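You operate a simulated robot arm through the tools that you are given. There is no shell and no other tool. Be economical: measure what you need, move in short steps, check, and stop when the job is done.

You are at the controls of a simulated two-armed robot. One attempt, no reset.

Task
Pick up the bush four with one hand, pass it to the other hand and put it on the top of the holder cart.

The check looks at the end state, three seconds after you hand in, the way a careful person would. Anything else that was tipped, shoved, dropped, spilled or broken makes it a failure.

Robot
Two 6-joint arms with two-finger parallel grippers on one trunk, on a base that drives. Base frame: it is fixed to the floor where the robot stands at the start and does not move with it; the origin is under the middle of the robot, x ahead of it, y to its left, z up; the surface under the hand at the start is at about z = 0.9. Readings come in m, rad, newtons and seconds.
The left shoulder is at the start at [0.08, 0.216, 1.567], the right one opposite. With the tool pointing down near the work surface each hand reaches from about 0.1 to 0.72 m from the robot's upright axis, wherever it stands, measured 20 degrees to its own side. Places, roughly: top of the holder cart [0.7, 1.1, 0.8]. Payload 3.43 kg a hand.
The tool frame of a hand sits at the grasp point between the pads (the TCP): z along the fingers, y along the line on which they close. The tips reach 0.03 m beyond it. Largest opening 0.094 m; finger width 0.028, thickness 0.01; the body of the gripper, 0.05 by 0.096 m, starts 0.055 m behind the TCP.
Orientation is that of the tool frame in the base frame, as a unit quaternion [w, x, y, z]. With the fingers straight down and closing along the base's y, the tool's x points along the base's -x, its y along +y and its z along -z.

Tools
- The arms move only by the tool arm_command. It takes "left_increments", "right_increments" or both (then of equal length, played together; a hand with none holds still); each is a list that holds one entry, the list of rows, each a list of 7 numbers: the gripper command, from -1 (fully open) to 1 (shut), values between in proportion, then the shift along the tool's x, y, z in m, then the turn, a rotation vector about the tool's x, y, z in degrees. In form: [[[claw, tx, ty, tz, rx, ry, rz], ...]]. A call has 1 to 8 rows; each row is the pose to reach, as a shift and turn from the pose commanded when the call began, along the tool's axes at that moment. Rows are played at 5 a second. More than 0.05 m and 0.15 rad between two rows, or a gripper value outside its range, and nothing of the call is played. Where a pose cannot be reached the arm comes as near as it can. A force on the tool above 40 N (or 10 N above the force at the start of the call, whichever is more), or a blocked arm, ends the call early, and 0.2 s more pass. Each finger travels about 0.072 m/s and halts on what it meets, pressing with about 33 N; the grip force reading is that of the motor and also rises with nothing between the fingers. The clock runs only during rows and for 0.2 s after the last one: add rows that repeat a pose to give the fingers time. The reply holds the time, the measured pose of the TCP, the force on the tool along the base axes, the opening and the grip force, in the units named above and with some noise, with the torque about the TCP (base axes, N m) and any sound that the robot's microphone picked up.
- Cameras (640 x 400 px; columns grow to the right, rows downward): "scene" is now at [0.0931, 0.0499, 1.7164]; the picture's right is [0.52, -0.86, 0.00], its down [-0.73, -0.44, -0.53] and it looks along [0.45, 0.27, -0.85] (base axes); focal length 270 px, centre (320, 200). "left" rides on the left gripper at [0.076, -0.014, -0.103] in its tool frame; the picture's right is [0.18, 0.98, 0.00], its down [-0.75, 0.14, -0.64] and it looks along [-0.63, 0.12, 0.77] (tool axes); focal length 243 px, centre (320, 200). "right" rides on the right gripper at [0.076, 0.014, -0.102] in its tool frame; the picture's right is [-0.18, 0.98, 0.00], its down [-0.75, -0.14, -0.64] and it looks along [-0.63, -0.12, 0.77] (tool axes); focal length 243 px, centre (320, 200). There is no depth. A picture from a camera that has moved, and an enlarged one, comes with that camera's place and axes in the base frame and with its lens. The place of the scene camera against the robot may be out by one fixed shift of up to 0.018 m in any direction.
- capture(camera): a new picture of that camera. It takes no simulated time.
- raise_lower(by): slides the trunk up (or, below 0, down) by that many m; the arms and the scene camera ride with it, the base frame stays. It gives what a move gives, with no picture.
- roll_base(legs): drives the robot by 1 to 6 legs, each [ahead, left, turn to the left] in m, m and rad, along the robot's own axes; the way and the turn of a leg run together, so that a leg with both is an arc; at most 1.5 m and 3.142 rad a leg. The arms and the cameras ride along, it lands a little off, and it stops where it bumps. It gives what a move gives.
- pan_tilt(pan, tilt): turns the head with the scene camera to pan (to the left, within 1.501 rad either way) and tilt (down, from -0.506 to 1.204), counted from straight ahead of the robot. It gives what a move gives.
- inspect(camera, box): a new picture of the part [left, top, right, bottom] of that camera's present view, enlarged. It takes no simulated time.
- finish_job(): hands the job in; it is judged then, once.

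Work in short steps. Places have to be worked out from the pictures, the camera data and where the tool is seen: move nearer, look again, correct. Check each grasp and each placing, and mend what went wrong. You have 120 turns and 100 pictures in all, those below and enlarged ones among them. Open the grippers and draw the arms clear of the work before you hand the job in, unless the task says otherwise; then end with one line.

The tools are called after "Call:" as a command line: name --argument value ..., lists and objects as JSON in quotes. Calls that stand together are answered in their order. arm_command: Moves the arms, as the interface text tells. Its arguments: {"type":"object","properties":{"left_increments":{"type":"array","items":{"type":"array","items":{"type":"array","items":{"type":"number"}}}},"right_increments":{"type":"array","items":{"type":"array","items":{"type":"array","items":{"type":"number"}}}}},"required":[]} The other tools are called the same way: raise_lower (by) slides the trunk up or down; roll_base (legs) drives the base; pan_tilt (pan, tilt) turns the head that bears the scene camera; capture (camera) takes a picture; inspect (camera, box) takes an enlarged picture of a part of a camera's view; finish_job () hands the job in.

At the start:

```text
clock: 0.0
left_tool_pos: [0.3968, 0.4106, 0.9993]
left_tcp_rot: [0.0, 0.0, 1.0, -0.001]
left_contact_force: [-0.5, -0.3, 0.1]
left_moment: [0.01, -0.01, -0.01]
left_grip_width: 0.0939
left_gripper_force: 0.0
right_tool_pos: [0.3871, -0.0468, 0.9991]
right_tcp_rot: [0.0, 0.0, 1.0, 0.002]
right_contact_force: [0.2, -1.1, 0.1]
right_moment: [-0.01, 0.02, 0.0]
right_grip_width: 0.094
right_gripper_force: 0.1
trunk travel left (down, up): [-0.797, 0.043]
robot x, y, heading: [0.0008, -0.0003, 0.001]
head pan, tilt: [0.543, 1.011]
```

scene: 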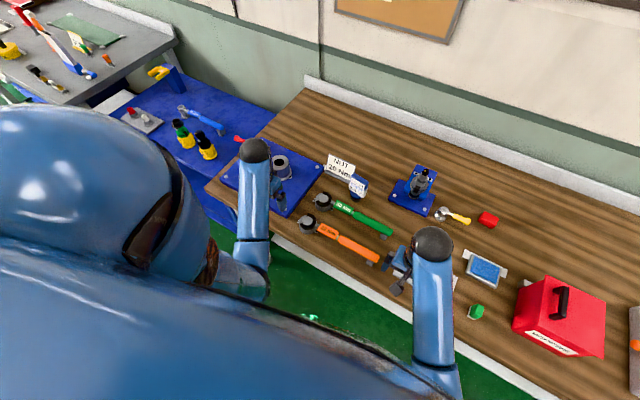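
right: 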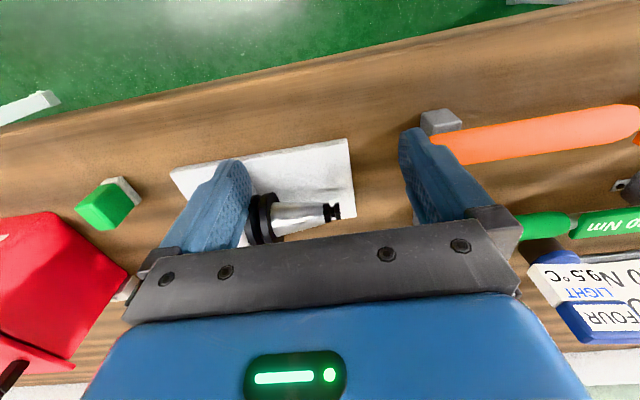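
left: 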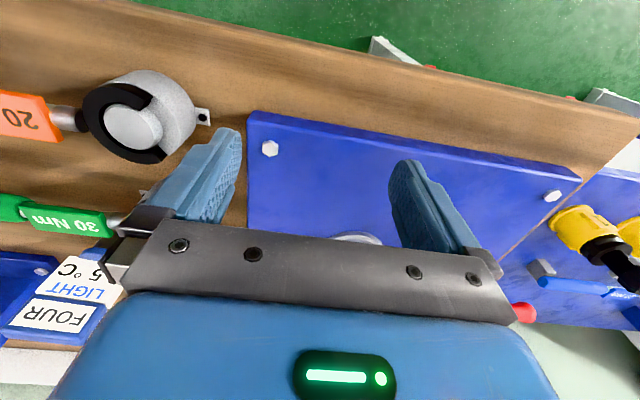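

I'll look closer at the labels near the bench middle and the cart to identify the bush four.

Call:
inspect --camera "scene" --box '[220, 120, 420, 245]'

Call:
inspect --camera "scene" --box '[80, 50, 280, 175]'

Call:
inspect --camera "left" --box '[0, 200, 160, 300]'

Call:
inspect --camera "scene" --box '[380, 150, 640, 360]'

```text
3.20 times, centred on (320, 182) of scene
camera zoom: at [0.0931, 0.0499, 1.7164], right [0.52, -0.86, 0.0], down [-0.73, -0.44, -0.53], along [0.45, 0.27, -0.85], focal length 865 px, centre (320, 256)
```

zoom: 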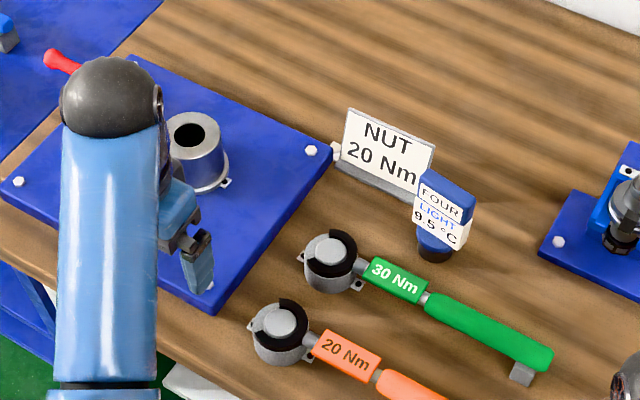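

```text
3.20 times, centred on (180, 112) of scene
camera zoom: at [0.0931, 0.0499, 1.7164], right [0.52, -0.86, 0.0], down [-0.73, -0.44, -0.53], along [0.45, 0.27, -0.85], focal length 865 px, centre (768, 480)
```

zoom: 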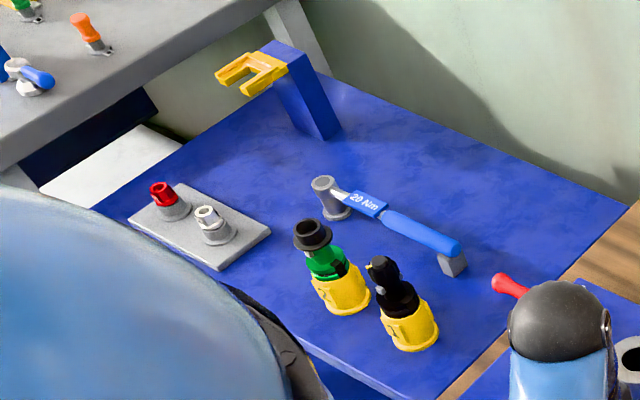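

```text
4.00 times, centred on (80, 250) of left
camera zoom: at [0.3217, 0.3954, 1.1013], right [-0.18, 0.98, 0.0], down [0.75, 0.14, 0.64], along [0.63, 0.12, -0.77], focal length 970 px, centre (1280, 0)
```

zoom: 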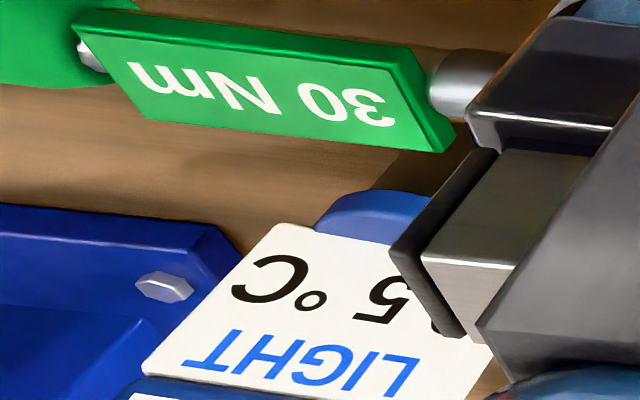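

```text
1.90 times, centred on (510, 255) of scene
camera zoom: at [0.0931, 0.0499, 1.7164], right [0.52, -0.86, 0.0], down [-0.73, -0.44, -0.53], along [0.45, 0.27, -0.85], focal length 515 px, centre (-42, 95)
```

zoom: 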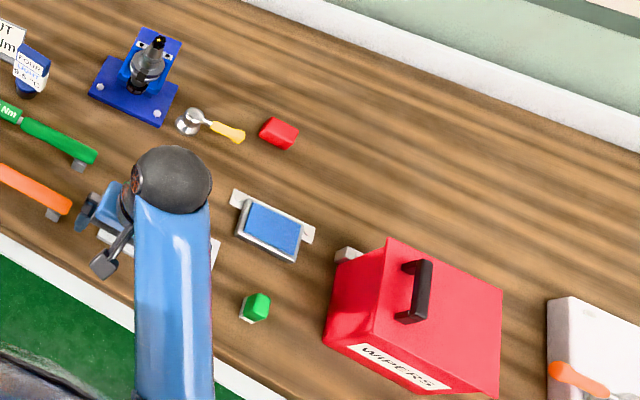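

The bush four isn't identified yet. I'll pan to look at the bench's right side and then left.

Call:
pan_tilt --pan -0.5 --tilt 0.8

Call:
capture --camera "scene"

Call:
pan_tilt --pan 1.3 --tilt 0.7

Call:
capture --camera "scene"

```text
clock: 1.3
left_tool_pos: [0.3977, 0.4108, 1.0012]
left_tcp_rot: [-0.001, 0.0, 1.0, 0.0]
left_contact_force: [-0.4, -0.3, 0.4]
left_moment: [-0.04, 0.0, 0.01]
left_grip_width: 0.094
left_gripper_force: 0.1
right_tool_pos: [0.3871, -0.0446, 1.0006]
right_tcp_rot: [0.0, 0.001, 1.0, 0.001]
right_contact_force: [-0.6, 0.0, -0.1]
right_moment: [0.01, 0.02, -0.01]
right_grip_width: 0.0941
right_gripper_force: 0.1
trunk travel left (down, up): [-0.797, 0.043]
robot x, y, heading: [0.0009, -0.0001, -0.001]
head pan, tilt: [-0.499, 0.799]
```

```text
92 pictures are left
camera scene: at [0.105, -0.0243, 1.7323], right [-0.48, -0.88, 0.0], down [-0.63, 0.34, -0.7], along [0.61, -0.33, -0.72], focal length 270 px, centre (320, 200)
```

scene: 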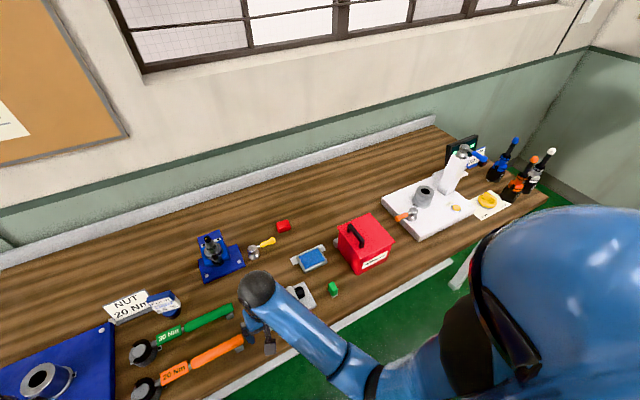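

```text
clock: 3.1
left_tool_pos: [0.3973, 0.4102, 0.9994]
left_tcp_rot: [-0.001, 0.0, 1.0, 0.0]
left_contact_force: [0.1, 0.4, -0.2]
left_moment: [0.01, 0.03, 0.0]
left_grip_width: 0.0942
left_gripper_force: 0.0
right_tool_pos: [0.3868, -0.0459, 1.0003]
right_tcp_rot: [0.0, 0.001, 1.0, 0.002]
right_contact_force: [-0.8, -0.2, -0.2]
right_moment: [0.0, -0.02, -0.01]
right_grip_width: 0.0939
right_gripper_force: 0.0
trunk travel left (down, up): [-0.797, 0.043]
robot x, y, heading: [0.0006, 0.0009, 0.0]
head pan, tilt: [1.3, 0.7]
```

```text
91 pictures are left
camera scene: at [0.0569, 0.0962, 1.7406], right [0.96, -0.27, 0.0], down [-0.17, -0.62, -0.76], along [0.2, 0.74, -0.64], focal length 270 px, centre (320, 200)
```

scene: 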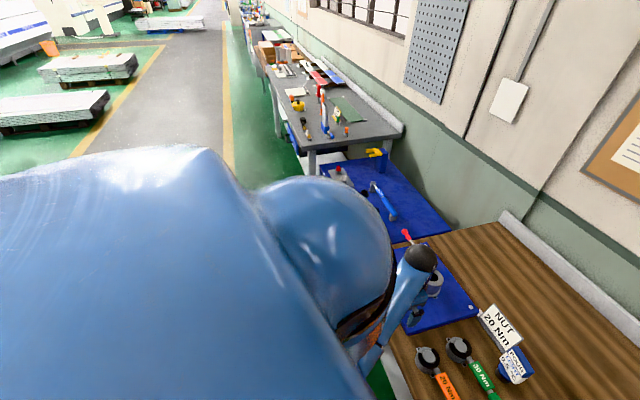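

Nothing obviously named "bush four" yet; I'll zoom on the candidates in better views.

Call:
inspect --camera "scene" --box '[460, 290, 560, 390]'

Call:
pan_tilt --pan -0.3 --tilt 0.9

Call:
capture --camera "scene"

Call:
capture --camera "right"

```text
4.00 times, centred on (510, 340) of scene
camera zoom: at [0.0569, 0.0962, 1.7406], right [0.96, -0.27, 0.0], down [-0.17, -0.62, -0.76], along [0.2, 0.74, -0.64], focal length 1081 px, centre (-440, -360)
```

zoom: 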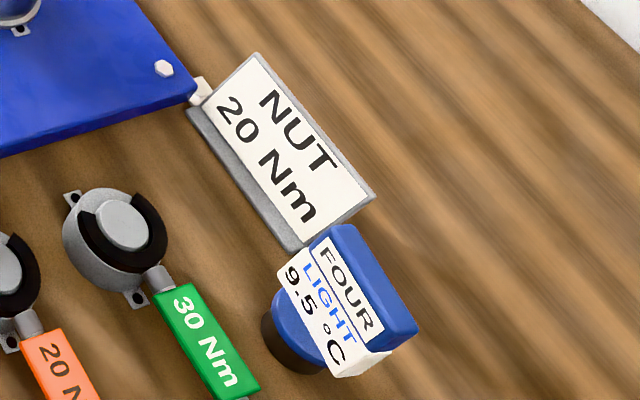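

```text
clock: 4.8
left_tool_pos: [0.3971, 0.4097, 0.9981]
left_tcp_rot: [0.0, 0.0, 1.0, 0.0]
left_contact_force: [-0.1, -0.2, -0.6]
left_moment: [-0.01, -0.01, -0.01]
left_grip_width: 0.0939
left_gripper_force: 0.0
right_tool_pos: [0.3884, -0.0462, 0.9998]
right_tcp_rot: [0.001, 0.0, 1.0, 0.001]
right_contact_force: [0.8, 0.4, 0.4]
right_moment: [-0.02, 0.0, 0.0]
right_grip_width: 0.094
right_gripper_force: 0.0
trunk travel left (down, up): [-0.797, 0.043]
robot x, y, heading: [0.0019, -0.002, -0.002]
head pan, tilt: [-0.3, 0.901]
```

```text
89 pictures are left
camera scene: at [0.1063, -0.008, 1.7244], right [-0.3, -0.96, 0.0], down [-0.75, 0.23, -0.62], along [0.59, -0.18, -0.78], focal length 270 px, centre (320, 200)
```

scene: 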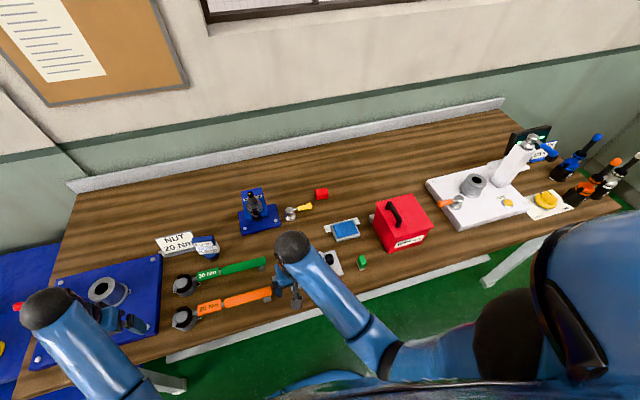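

```text
88 pictures are left
camera right: at [0.3103, -0.0333, 1.1024], right [0.19, 0.98, 0.0], down [0.75, -0.14, 0.64], along [0.63, -0.12, -0.77], focal length 243 px, centre (320, 200)
```

right: 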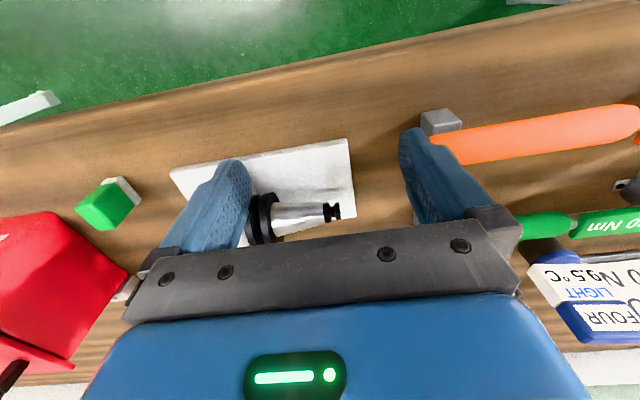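

Call:
inspect --camera "scene" --box '[230, 170, 400, 280]'

Call:
inspect --camera "scene" --box '[420, 110, 640, 240]'

Call:
inspect --camera "scene" --box '[140, 215, 300, 335]'

```text
3.64 times, centred on (315, 225) of scene
camera zoom: at [0.1063, -0.008, 1.7244], right [-0.3, -0.96, 0.0], down [-0.75, 0.23, -0.62], along [0.59, -0.18, -0.78], focal length 983 px, centre (338, 109)
```

zoom: 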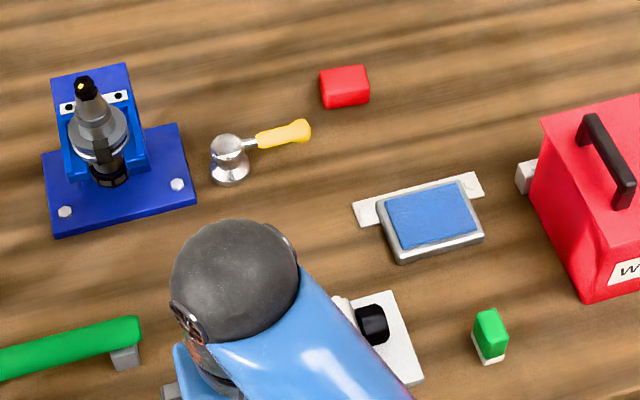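

```text
2.91 times, centred on (530, 175) of scene
camera zoom: at [0.1063, -0.008, 1.7244], right [-0.3, -0.96, 0.0], down [-0.75, 0.23, -0.62], along [0.59, -0.18, -0.78], focal length 786 px, centre (-291, 273)
```

zoom: 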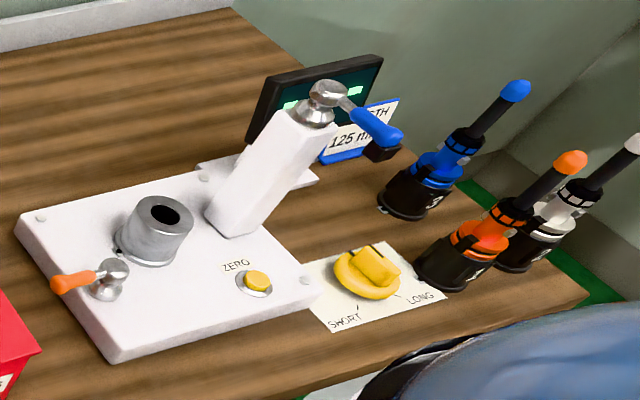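

```text
3.33 times, centred on (220, 275) of scene
camera zoom: at [0.1063, -0.008, 1.7244], right [-0.3, -0.96, 0.0], down [-0.75, 0.23, -0.62], along [0.59, -0.18, -0.78], focal length 901 px, centre (653, -50)
```

zoom: 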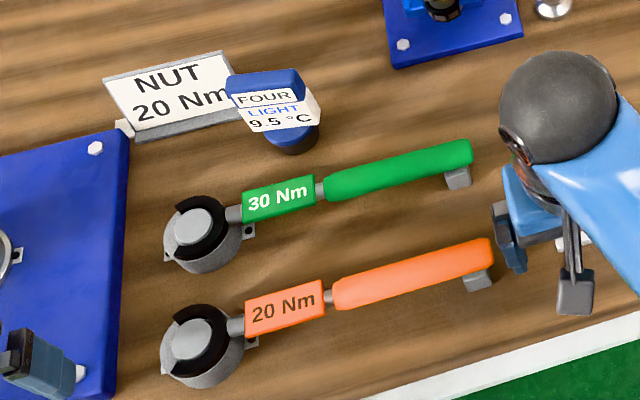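

Nothing clearly marked "bush" except the FOUR-labelled blue piece. I'll bring the left camera in front of it for a close look, and shift the right hand to uncover what lies below it.

Call:
arm_command --left_increments '[[[-1, 0.03, -0.03, -0.03, 0, 0, 0], [-1, 0.05, -0.07, -0.05, 0, 0, 0], [-1, 0.08, -0.1, -0.06, 0, 0, 0], [-1, 0.1, -0.13, -0.06, 0, 0, 0], [-1, 0.12, -0.16, -0.06, 0, 0, 0]]]' --right_increments '[[[-1, 0.03, -0.02, -0.03, 0, 0, 0], [-1, 0.05, -0.05, -0.05, 0, 0, 0], [-1, 0.07, -0.08, -0.07, 0, 0, 0], [-1, 0.09, -0.11, -0.08, 0, 0, 0], [-1, 0.1, -0.12, -0.08, 0, 0, 0]]]'

Call:
capture --camera "left"

Call:
capture --camera "right"

Call:
capture --camera "scene"

```text
refused: row 1 steps farther than a row can; nothing moved
```

```text
84 pictures are left
camera left: at [0.3218, 0.3954, 1.1012], right [-0.18, 0.98, 0.0], down [0.75, 0.14, 0.64], along [0.63, 0.12, -0.77], focal length 243 px, centre (320, 200)
```

left: 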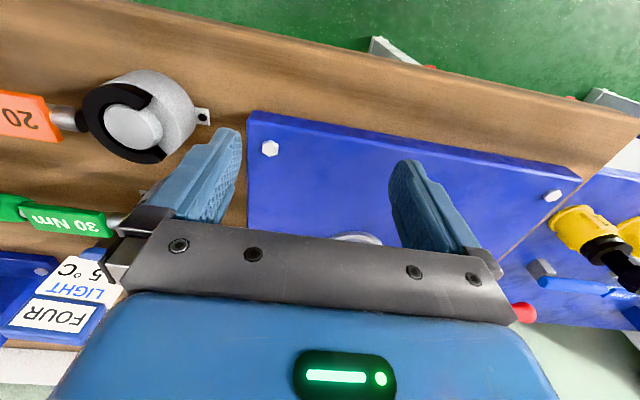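

```text
83 pictures are left
camera right: at [0.3103, -0.0333, 1.1024], right [0.19, 0.98, 0.0], down [0.75, -0.14, 0.64], along [0.63, -0.12, -0.77], focal length 243 px, centre (320, 200)
```

right: 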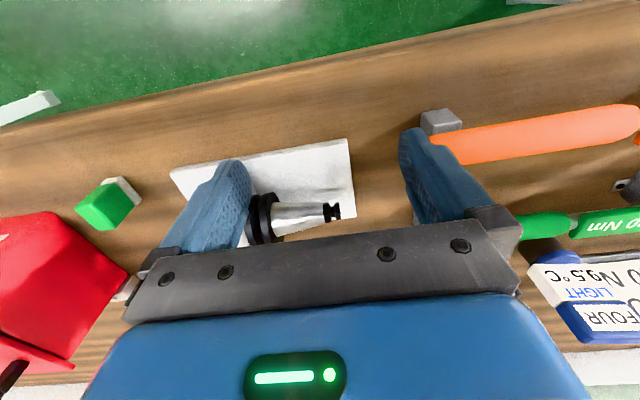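

```text
82 pictures are left
camera scene: at [0.1063, -0.008, 1.7244], right [-0.3, -0.96, 0.0], down [-0.75, 0.23, -0.62], along [0.59, -0.18, -0.78], focal length 270 px, centre (320, 200)
```

scene: 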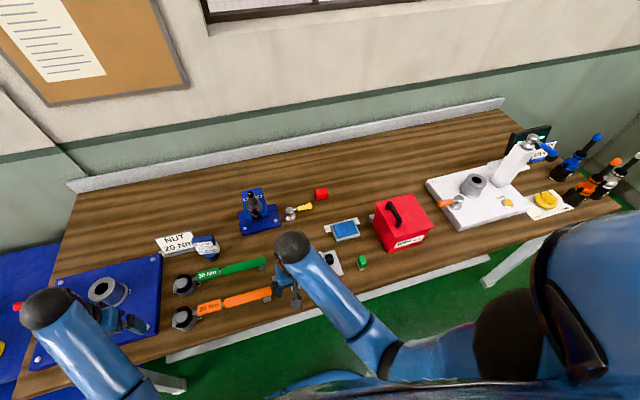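

The steps were too long; I'll repeat with smaller ones.

Call:
arm_command --left_increments '[[[-1, 0.015, -0.025, -0.02, 0, 0, 0], [-1, 0.03, -0.05, -0.04, 0, 0, 0], [-1, 0.045, -0.08, -0.06, 0, 0, 0], [-1, 0.06, -0.11, -0.06, 0, 0, 0], [-1, 0.075, -0.14, -0.06, 0, 0, 0], [-1, 0.09, -0.17, -0.06, 0, 0, 0]]]' --right_increments '[[[-1, 0.015, -0.02, -0.02, 0, 0, 0], [-1, 0.03, -0.04, -0.04, 0, 0, 0], [-1, 0.045, -0.06, -0.06, 0, 0, 0], [-1, 0.06, -0.08, -0.08, 0, 0, 0], [-1, 0.075, -0.1, -0.1, 0, 0, 0], [-1, 0.09, -0.12, -0.1, 0, 0, 0]]]'

```text
clock: 6.2
left_tool_pos: [0.2874, 0.2375, 1.0127]
left_tcp_rot: [0.004, -0.001, 1.0, 0.001]
left_contact_force: [0.0, 0.7, -0.4]
left_moment: [0.01, -0.01, 0.06]
left_grip_width: 0.0938
left_gripper_force: 0.0
left hand out of reach, approached as far as the arm can: row 1, 2, 3, 4, 5, 6
right_tool_pos: [0.2665, -0.1716, 1.0183]
right_tcp_rot: [0.007, 0.0, 1.0, 0.002]
right_contact_force: [-0.2, 0.6, 0.0]
right_moment: [0.02, 0.0, -0.02]
right_grip_width: 0.0937
right_gripper_force: 0.1
right hand out of reach, approached as far as the arm can: row 1, 2, 3, 4, 5, 6
trunk travel left (down, up): [-0.797, 0.043]
robot x, y, heading: [0.0024, 0.0043, 0.0]
head pan, tilt: [-0.3, 0.901]
```

Call:
capture --camera "left"

Call:
capture --camera "right"

Call:
inspect --camera "scene" --box '[160, 170, 380, 310]'

```text
81 pictures are left
camera left: at [0.2125, 0.2222, 1.1131], right [-0.19, 0.98, 0.0], down [0.75, 0.14, 0.65], along [0.64, 0.12, -0.76], focal length 243 px, centre (320, 200)
```

left: 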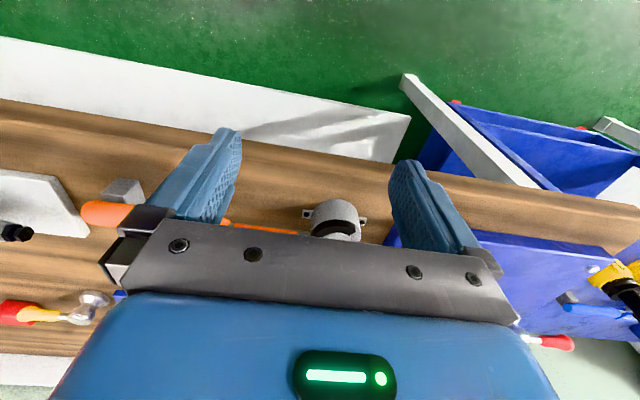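

```text
80 pictures are left
camera right: at [0.1894, -0.1584, 1.1204], right [0.18, 0.98, 0.01], down [0.74, -0.14, 0.65], along [0.64, -0.12, -0.76], focal length 243 px, centre (320, 200)
```

right: 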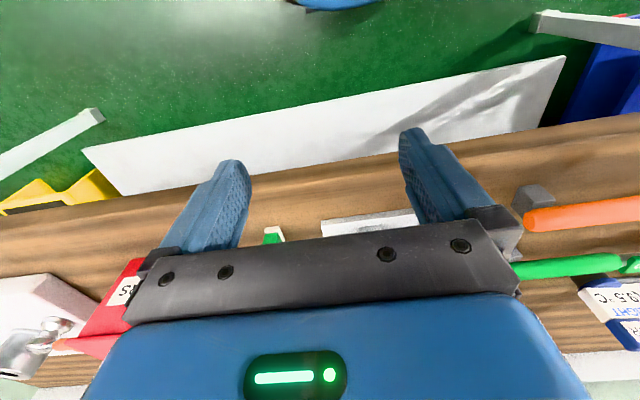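

```text
2.86 times, centred on (270, 240) of scene
camera zoom: at [0.104, -0.0087, 1.7245], right [-0.3, -0.96, 0.0], down [-0.75, 0.23, -0.62], along [0.59, -0.18, -0.78], focal length 772 px, centre (463, 86)
```

zoom: 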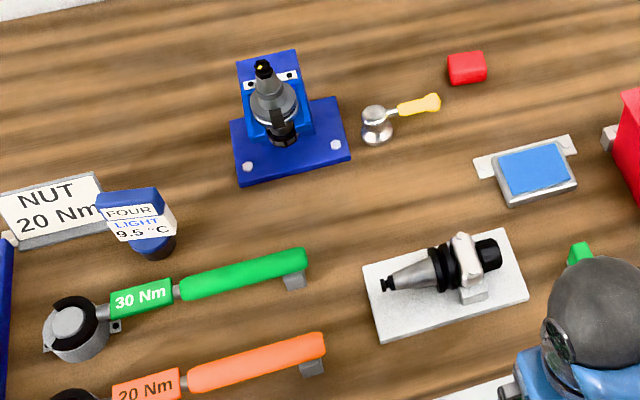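

The holders stand in numbered cups; I'll zoom hard on those numbers, at the right end and on the cart.

Call:
inspect --camera "scene" --box '[540, 120, 640, 220]'

Call:
pan_tilt --pan 0.9 --tilt 0.8

Call:
capture --camera "scene"

```text
4.00 times, centred on (590, 170) of scene
camera zoom: at [0.104, -0.0087, 1.7245], right [-0.3, -0.96, 0.0], down [-0.75, 0.23, -0.62], along [0.59, -0.18, -0.78], focal length 1081 px, centre (-760, 320)
```

zoom: 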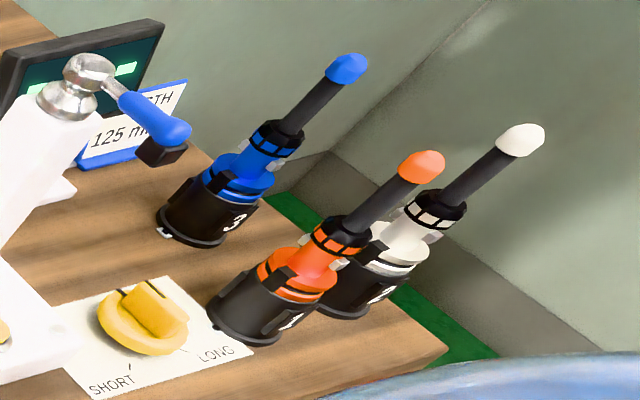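

```text
clock: 7.6
left_tool_pos: [0.2916, 0.2391, 1.0131]
left_tcp_rot: [0.004, 0.0, 1.0, 0.001]
left_contact_force: [0.2, 0.1, 1.1]
left_moment: [0.04, -0.01, 0.0]
left_grip_width: 0.094
left_gripper_force: 0.0
right_tool_pos: [0.2696, -0.1695, 1.0193]
right_tcp_rot: [0.006, 0.001, 1.0, 0.003]
right_contact_force: [1.0, 0.6, 0.5]
right_moment: [0.0, 0.0, -0.05]
right_grip_width: 0.094
right_gripper_force: 0.1
trunk travel left (down, up): [-0.797, 0.043]
robot x, y, heading: [0.0019, 0.0027, -0.002]
head pan, tilt: [0.901, 0.799]
```

```text
77 pictures are left
camera scene: at [0.0839, 0.0774, 1.7323], right [0.78, -0.62, 0.0], down [-0.45, -0.56, -0.7], along [0.43, 0.55, -0.72], focal length 270 px, centre (320, 200)
```

scene: 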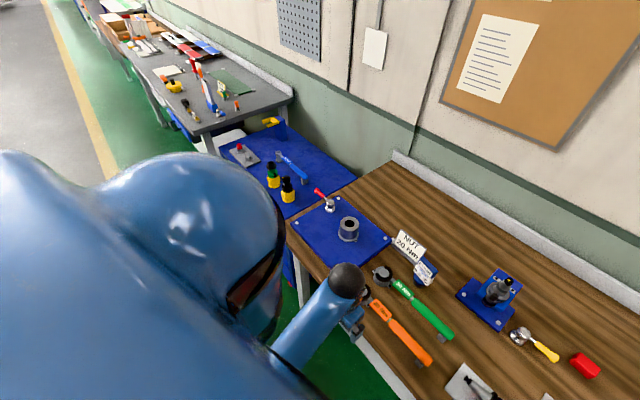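

Call:
inspect --camera "scene" --box '[215, 105, 345, 215]'

Call:
inspect --camera "scene" --box '[380, 215, 620, 365]'

Call:
inspect --camera "scene" --box '[140, 40, 270, 135]'

Call:
inspect --camera "scene" --box '[260, 160, 310, 210]'

```text
3.64 times, centred on (280, 160) of scene
camera zoom: at [0.0839, 0.0774, 1.7323], right [0.78, -0.62, 0.0], down [-0.45, -0.56, -0.7], along [0.43, 0.55, -0.72], focal length 983 px, centre (466, 346)
```

zoom: 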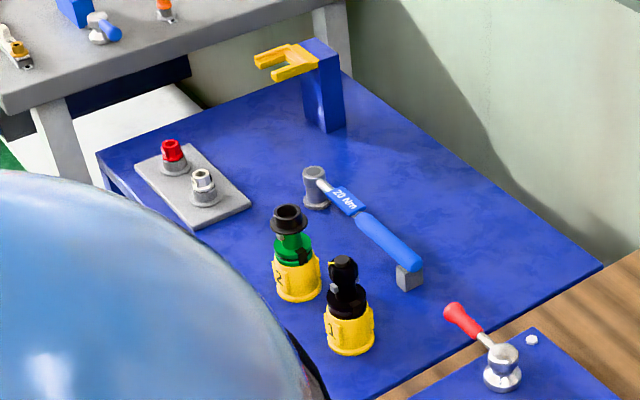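

```text
2.67 times, centred on (500, 290) of scene
camera zoom: at [0.0839, 0.0774, 1.7323], right [0.78, -0.62, 0.0], down [-0.45, -0.56, -0.7], along [0.43, 0.55, -0.72], focal length 721 px, centre (-160, -40)
```

zoom: 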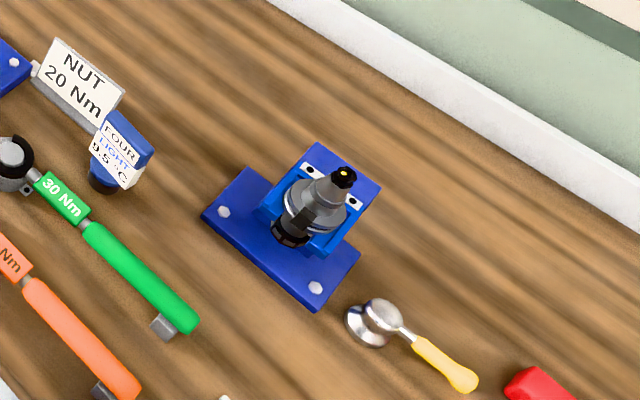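

```text
4.21 times, centred on (205, 88) of scene
camera zoom: at [0.0839, 0.0774, 1.7323], right [0.78, -0.62, 0.0], down [-0.45, -0.56, -0.7], along [0.43, 0.55, -0.72], focal length 1138 px, centre (804, 674)
```

zoom: 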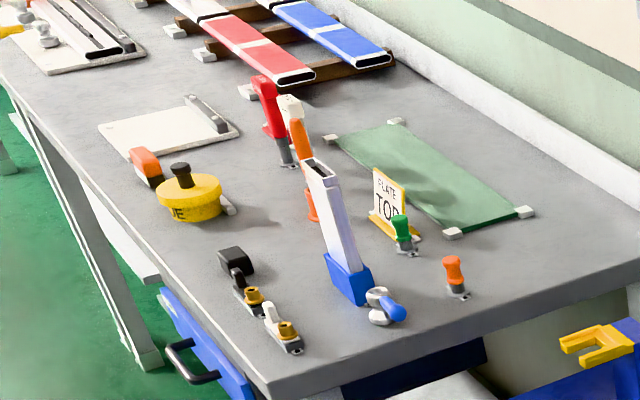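

```text
8.00 times, centred on (285, 185) of scene
camera zoom: at [0.0839, 0.0774, 1.7323], right [0.78, -0.62, 0.0], down [-0.45, -0.56, -0.7], along [0.43, 0.55, -0.72], focal length 2162 px, centre (600, 320)
```

zoom: 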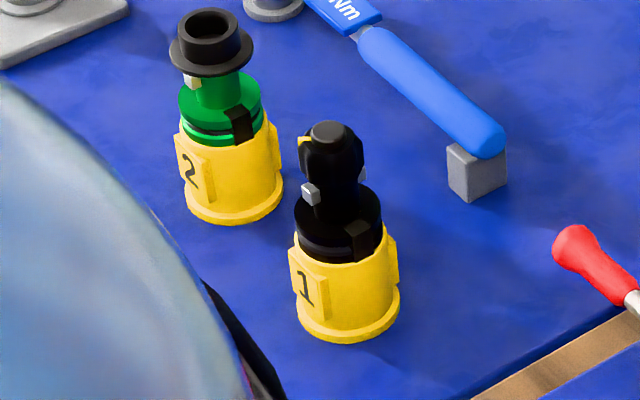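

Call:
inspect --camera "scene" --box '[405, 250, 445, 290]'

Call:
pan_tilt --pan -0.9 --tilt 0.6

Call:
capture --camera "scene"

```text
10.00 times, centred on (425, 270) of scene
camera zoom: at [0.0839, 0.0774, 1.7323], right [0.78, -0.62, 0.0], down [-0.45, -0.56, -0.7], along [0.43, 0.55, -0.72], focal length 2703 px, centre (-730, -500)
```

zoom: 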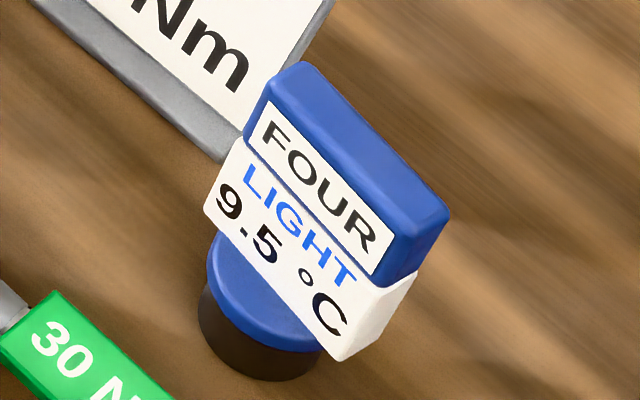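

```text
clock: 9.4
left_tool_pos: [0.2902, 0.2388, 1.0117]
left_tcp_rot: [0.004, 0.0, 1.0, -0.001]
left_contact_force: [-0.5, 0.2, 0.2]
left_moment: [-0.02, 0.01, 0.02]
left_grip_width: 0.094
left_gripper_force: 0.1
right_tool_pos: [0.2682, -0.1689, 1.0169]
right_tcp_rot: [0.006, 0.002, 1.0, 0.002]
right_contact_force: [-0.3, -0.8, 0.4]
right_moment: [0.03, -0.04, 0.01]
right_grip_width: 0.0939
right_gripper_force: 0.1
trunk travel left (down, up): [-0.797, 0.043]
robot x, y, heading: [-0.0017, 0.0011, 0.001]
head pan, tilt: [-0.901, 0.6]
```

```text
71 pictures are left
camera scene: at [0.0889, -0.0551, 1.7492], right [-0.78, -0.62, 0.0], down [-0.35, 0.44, -0.83], along [0.51, -0.65, -0.56], focal length 270 px, centre (320, 200)
```

scene: 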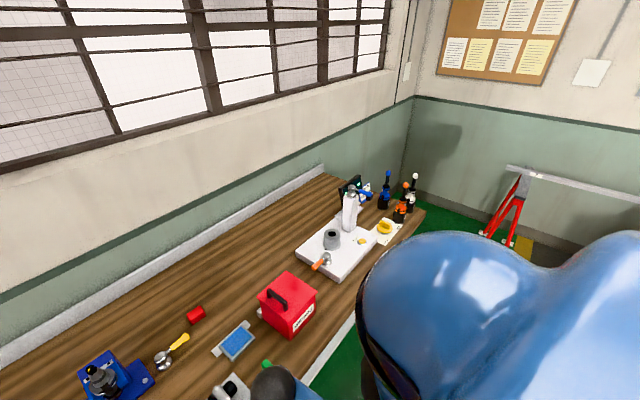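

Checking remaining bench items closely for a number four.

Call:
inspect --camera "scene" --box '[60, 290, 280, 400]'

Call:
inspect --camera "scene" --box '[365, 160, 435, 240]'

Call:
inspect --camera "scene" --box '[290, 200, 390, 290]'

```text
2.91 times, centred on (170, 345) of scene
camera zoom: at [0.0889, -0.0551, 1.7492], right [-0.78, -0.62, 0.0], down [-0.35, 0.44, -0.83], along [0.51, -0.65, -0.56], focal length 786 px, centre (756, -222)
```

zoom: 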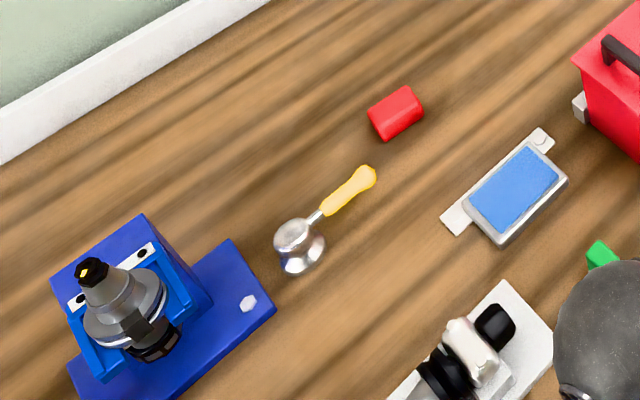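

```text
5.00 times, centred on (400, 200) of scene
camera zoom: at [0.0889, -0.0551, 1.7492], right [-0.78, -0.62, 0.0], down [-0.35, 0.44, -0.83], along [0.51, -0.65, -0.56], focal length 1351 px, centre (-80, 200)
```

zoom: 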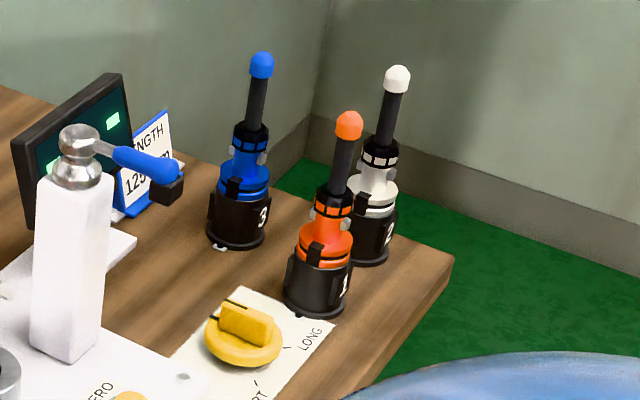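

```text
4.44 times, centred on (340, 245) of scene
camera zoom: at [0.0889, -0.0551, 1.7492], right [-0.78, -0.62, 0.0], down [-0.35, 0.44, -0.83], along [0.51, -0.65, -0.56], focal length 1201 px, centre (231, 0)
```

zoom: 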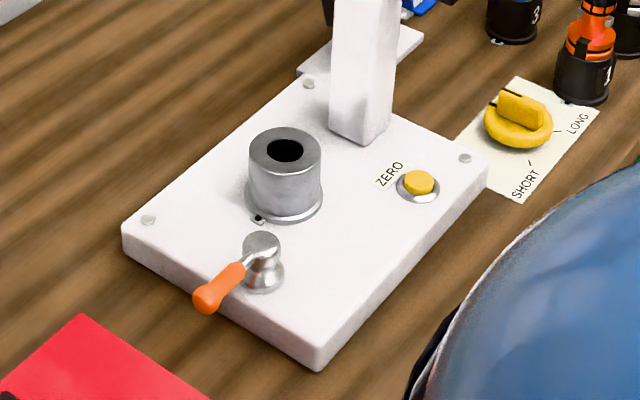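

Zooming on the red/white pieces on the cart, and the holder in the V block.

Call:
pan_tilt --pan 0.85 --tilt 0.8

Call:
inspect --camera "scene" --box '[225, 120, 305, 180]'

Call:
inspect --camera "scene" --box '[440, 250, 540, 330]'

Call:
inspect --camera "scene" --box '[420, 310, 560, 400]'

```text
clock: 11.1
left_tool_pos: [0.2911, 0.2383, 1.0111]
left_tcp_rot: [0.004, 0.0, 1.0, 0.0]
left_contact_force: [0.9, 0.0, -0.2]
left_moment: [0.0, -0.02, 0.0]
left_grip_width: 0.0942
left_gripper_force: 0.0
right_tool_pos: [0.269, -0.1701, 1.018]
right_tcp_rot: [0.006, 0.001, 1.0, 0.002]
right_contact_force: [0.0, 0.0, 0.0]
right_moment: [0.01, 0.0, 0.01]
right_grip_width: 0.094
right_gripper_force: 0.0
trunk travel left (down, up): [-0.797, 0.043]
robot x, y, heading: [-0.0009, 0.0022, 0.001]
head pan, tilt: [0.85, 0.799]
```

```text
6.67 times, centred on (265, 150) of scene
camera zoom: at [0.0873, 0.0748, 1.7323], right [0.75, -0.66, 0.0], down [-0.47, -0.54, -0.7], along [0.46, 0.52, -0.72], focal length 1802 px, centre (687, 533)
```

zoom: 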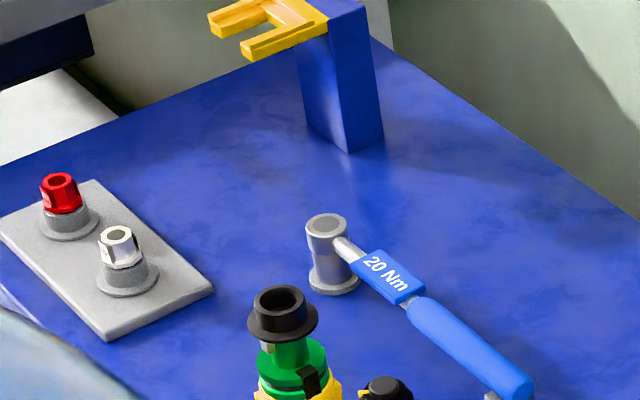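

```text
5.00 times, centred on (490, 290) of scene
camera zoom: at [0.0873, 0.0748, 1.7323], right [0.75, -0.66, 0.0], down [-0.47, -0.54, -0.7], along [0.46, 0.52, -0.72], focal length 1351 px, centre (-530, -250)
```

zoom: 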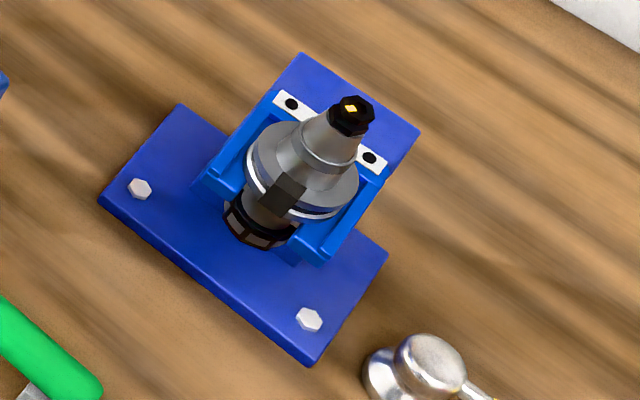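

```text
4.44 times, centred on (490, 355) of scene
camera zoom: at [0.0873, 0.0748, 1.7323], right [0.75, -0.66, 0.0], down [-0.47, -0.54, -0.7], along [0.46, 0.52, -0.72], focal length 1201 px, centre (-436, -489)
```

zoom: 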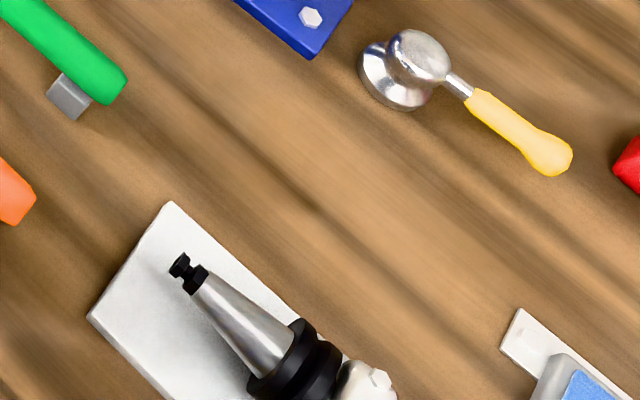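

The FOUR-labelled blue/black piece is the only "four" so far, but parts of the cart are hidden by my shoulder. I'll slide left 0.5 m for an unobstructed look.

Call:
roll_base --legs '[[-0.1, 0, 0], [0, 0.5, 0]]'

Call:
pan_tilt --pan 0.5 --tilt 0.8

Call:
capture --camera "scene"

```text
clock: 14.8
left_tool_pos: [0.1886, 0.7374, 1.0116]
left_tcp_rot: [0.004, -0.007, 1.0, 0.001]
left_contact_force: [0.4, 0.2, 0.0]
left_moment: [0.01, 0.03, -0.01]
left_grip_width: 0.0941
left_gripper_force: 0.0
right_tool_pos: [0.1711, 0.3291, 1.0183]
right_tcp_rot: [0.006, -0.005, 1.0, 0.003]
right_contact_force: [0.8, 1.0, -0.3]
right_moment: [0.01, 0.01, 0.0]
right_grip_width: 0.0944
right_gripper_force: 0.1
trunk travel left (down, up): [-0.797, 0.043]
robot x, y, heading: [-0.1015, 0.4972, 0.012]
head pan, tilt: [0.85, 0.799]
```

```text
clock: 15.6
left_tool_pos: [0.1875, 0.7399, 1.0122]
left_tcp_rot: [0.004, -0.006, 1.0, 0.0]
left_contact_force: [1.2, -0.7, -0.7]
left_moment: [0.01, 0.0, -0.01]
left_grip_width: 0.0941
left_gripper_force: 0.1
right_tool_pos: [0.1706, 0.3315, 1.0178]
right_tcp_rot: [0.006, -0.006, 1.0, 0.001]
right_contact_force: [-0.3, 0.0, 0.5]
right_moment: [0.01, -0.02, -0.02]
right_grip_width: 0.0939
right_gripper_force: 0.1
trunk travel left (down, up): [-0.797, 0.043]
robot x, y, heading: [-0.1006, 0.4977, 0.017]
head pan, tilt: [0.499, 0.799]
```

```text
64 pictures are left
camera scene: at [0.005, 0.5527, 1.7323], right [0.49, -0.87, 0.0], down [-0.63, -0.35, -0.7], along [0.61, 0.34, -0.72], focal length 270 px, centre (320, 200)
```

scene: 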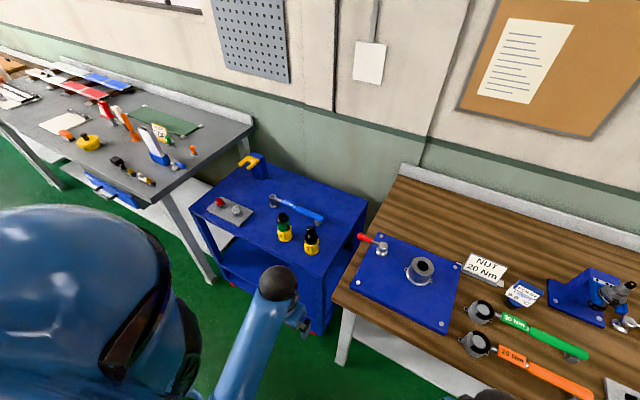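

The cart holds only the numbered holders. There's lettering on the V block; I'll zoom on that and on the gap between.

Call:
inspect --camera "scene" --box '[480, 260, 640, 350]'

Call:
inspect --camera "scene" --box '[340, 220, 470, 320]'

```text
4.00 times, centred on (560, 305) of scene
camera zoom: at [0.005, 0.5527, 1.7323], right [0.49, -0.87, 0.0], down [-0.63, -0.35, -0.7], along [0.61, 0.34, -0.72], focal length 1081 px, centre (-640, -220)
```

zoom: 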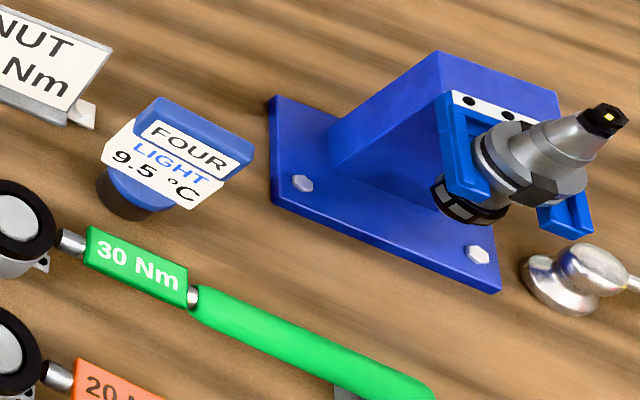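

```text
4.00 times, centred on (405, 270) of scene
camera zoom: at [0.005, 0.5527, 1.7323], right [0.49, -0.87, 0.0], down [-0.63, -0.35, -0.7], along [0.61, 0.34, -0.72], focal length 1081 px, centre (-20, -80)
```

zoom: 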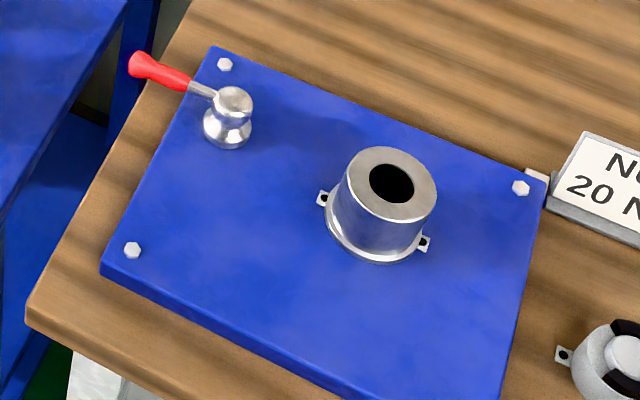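

No other bush appears, so the piece marked FOUR (≈[0.597, 0.207], foot on bench) is the bush four. I'll drive to y≈0.35 at x≈0, so the right hand can pick it.

Call:
roll_base --legs '[[0, -0.14, -0.015], [0.1, 0, 0]]'

Call:
pan_tilt --pan -0.2 --tilt 0.8

Call:
capture --camera "scene"

Call:
inspect --camera "scene" --box '[280, 180, 380, 280]'

```text
clock: 17.7
left_tool_pos: [0.2851, 0.5917, 1.013]
left_tcp_rot: [0.007, 0.002, 1.0, 0.0]
left_contact_force: [-0.4, 0.7, 0.1]
left_moment: [0.03, -0.03, -0.01]
left_grip_width: 0.0937
left_gripper_force: 0.1
right_tool_pos: [0.2615, 0.1846, 1.0214]
right_tcp_rot: [0.009, 0.004, 1.0, 0.002]
right_contact_force: [-0.9, -0.7, -0.2]
right_moment: [0.02, -0.06, -0.02]
right_grip_width: 0.094
right_gripper_force: 0.2
trunk travel left (down, up): [-0.797, 0.043]
robot x, y, heading: [-0.0011, 0.3533, -0.005]
head pan, tilt: [0.499, 0.799]
```

```text
clock: 18.8
left_tool_pos: [0.2919, 0.5917, 1.0114]
left_tcp_rot: [0.003, 0.002, 1.0, 0.0]
left_contact_force: [-0.4, -0.2, -0.1]
left_moment: [0.0, -0.02, -0.01]
left_grip_width: 0.0938
left_gripper_force: 0.0
right_tool_pos: [0.2684, 0.183, 1.0192]
right_tcp_rot: [0.006, 0.004, 1.0, 0.002]
right_contact_force: [0.0, -0.2, -0.1]
right_moment: [0.0, 0.0, -0.03]
right_grip_width: 0.0942
right_gripper_force: 0.0
trunk travel left (down, up): [-0.797, 0.043]
robot x, y, heading: [-0.0005, 0.3588, -0.002]
head pan, tilt: [-0.201, 0.799]
```

```text
61 pictures are left
camera scene: at [0.1133, 0.3532, 1.7322], right [-0.2, -0.98, 0.0], down [-0.7, 0.15, -0.7], along [0.68, -0.14, -0.72], focal length 270 px, centre (320, 200)
```

scene: 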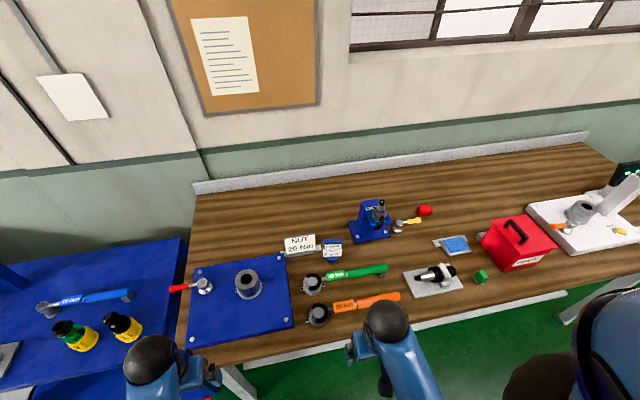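

```text
4.00 times, centred on (330, 230) of scene
camera zoom: at [0.1133, 0.3532, 1.7322], right [-0.2, -0.98, 0.0], down [-0.7, 0.15, -0.7], along [0.68, -0.14, -0.72], focal length 1081 px, centre (280, 80)
```

zoom: 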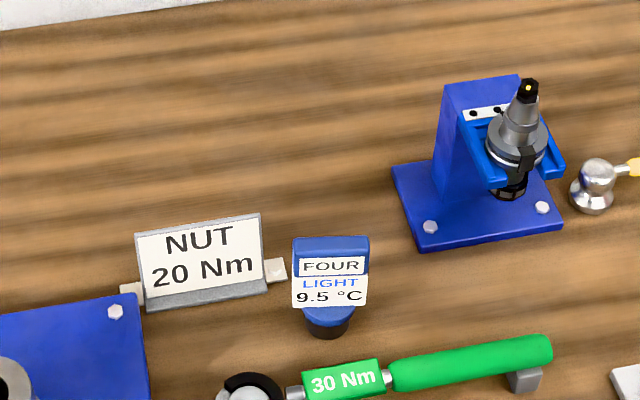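

The front view shows the piece head-on: cap ~0.065 wide facing the robot, base at ≈[0.60, 0.208]. I'll bring the right hand to its right side while yawing, so that the fingers close front-to-back and its camera sees the piece in profile.

Call:
arm_command --right_increments '[[[-1, -0.03, -0.015, -0.01, 0, 0, -8], [-1, -0.06, -0.035, -0.02, 0, 0, -16], [-1, -0.1, -0.055, -0.03, 0, 0, -24], [-1, -0.14, -0.075, -0.04, 0, 0, -32], [-1, -0.18, -0.095, -0.04, 0, 0, -40], [-1, -0.22, -0.11, -0.04, 0, 0, -48], [-1, -0.25, -0.12, -0.04, 0, 0, -56], [-1, -0.28, -0.13, -0.04, 0, 0, -64]]]'

Call:
capture --camera "right"

```text
clock: 20.6
left_tool_pos: [0.2908, 0.5906, 1.0104]
left_tcp_rot: [0.002, 0.002, 1.0, 0.0]
left_contact_force: [0.0, -1.5, 0.7]
left_moment: [0.0, 0.03, 0.0]
left_grip_width: 0.0941
left_gripper_force: 0.1
right_tool_pos: [0.5536, 0.0517, 1.0482]
right_tcp_rot: [0.007, -0.527, 0.85, -0.002]
right_contact_force: [0.6, 0.0, -0.5]
right_moment: [0.01, 0.0, 0.0]
right_grip_width: 0.094
right_gripper_force: 0.1
right hand out of reach, approached as far as the arm can: row 1, 2, 3, 4, 5, 6, 7, 8
trunk travel left (down, up): [-0.797, 0.043]
robot x, y, heading: [0.0005, 0.3562, -0.009]
head pan, tilt: [-0.201, 0.799]
```

```text
59 pictures are left
camera right: at [0.5058, -0.0122, 1.1494], right [-0.8, 0.6, -0.01], down [0.45, 0.61, 0.65], along [0.4, 0.52, -0.76], focal length 243 px, centre (320, 200)
```

right: 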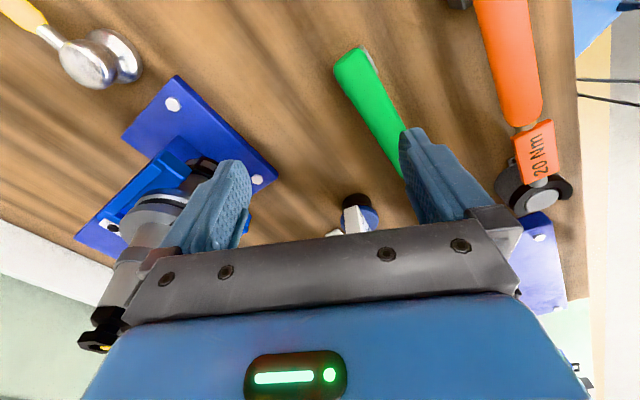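

The piece shows between the fingers. Zooming to see its profile.

Call:
inspect --camera "right" --box '[310, 170, 410, 250]'

```text
5.00 times, centred on (360, 210) of right
camera zoom: at [0.5058, -0.0122, 1.1494], right [-0.8, 0.6, -0.01], down [0.45, 0.61, 0.65], along [0.4, 0.52, -0.76], focal length 1213 px, centre (120, 150)
```

zoom: 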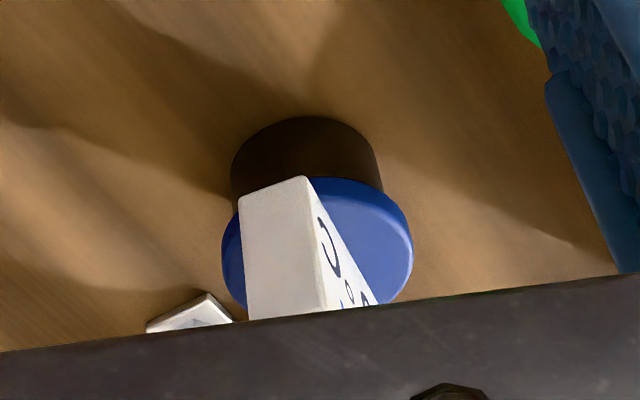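

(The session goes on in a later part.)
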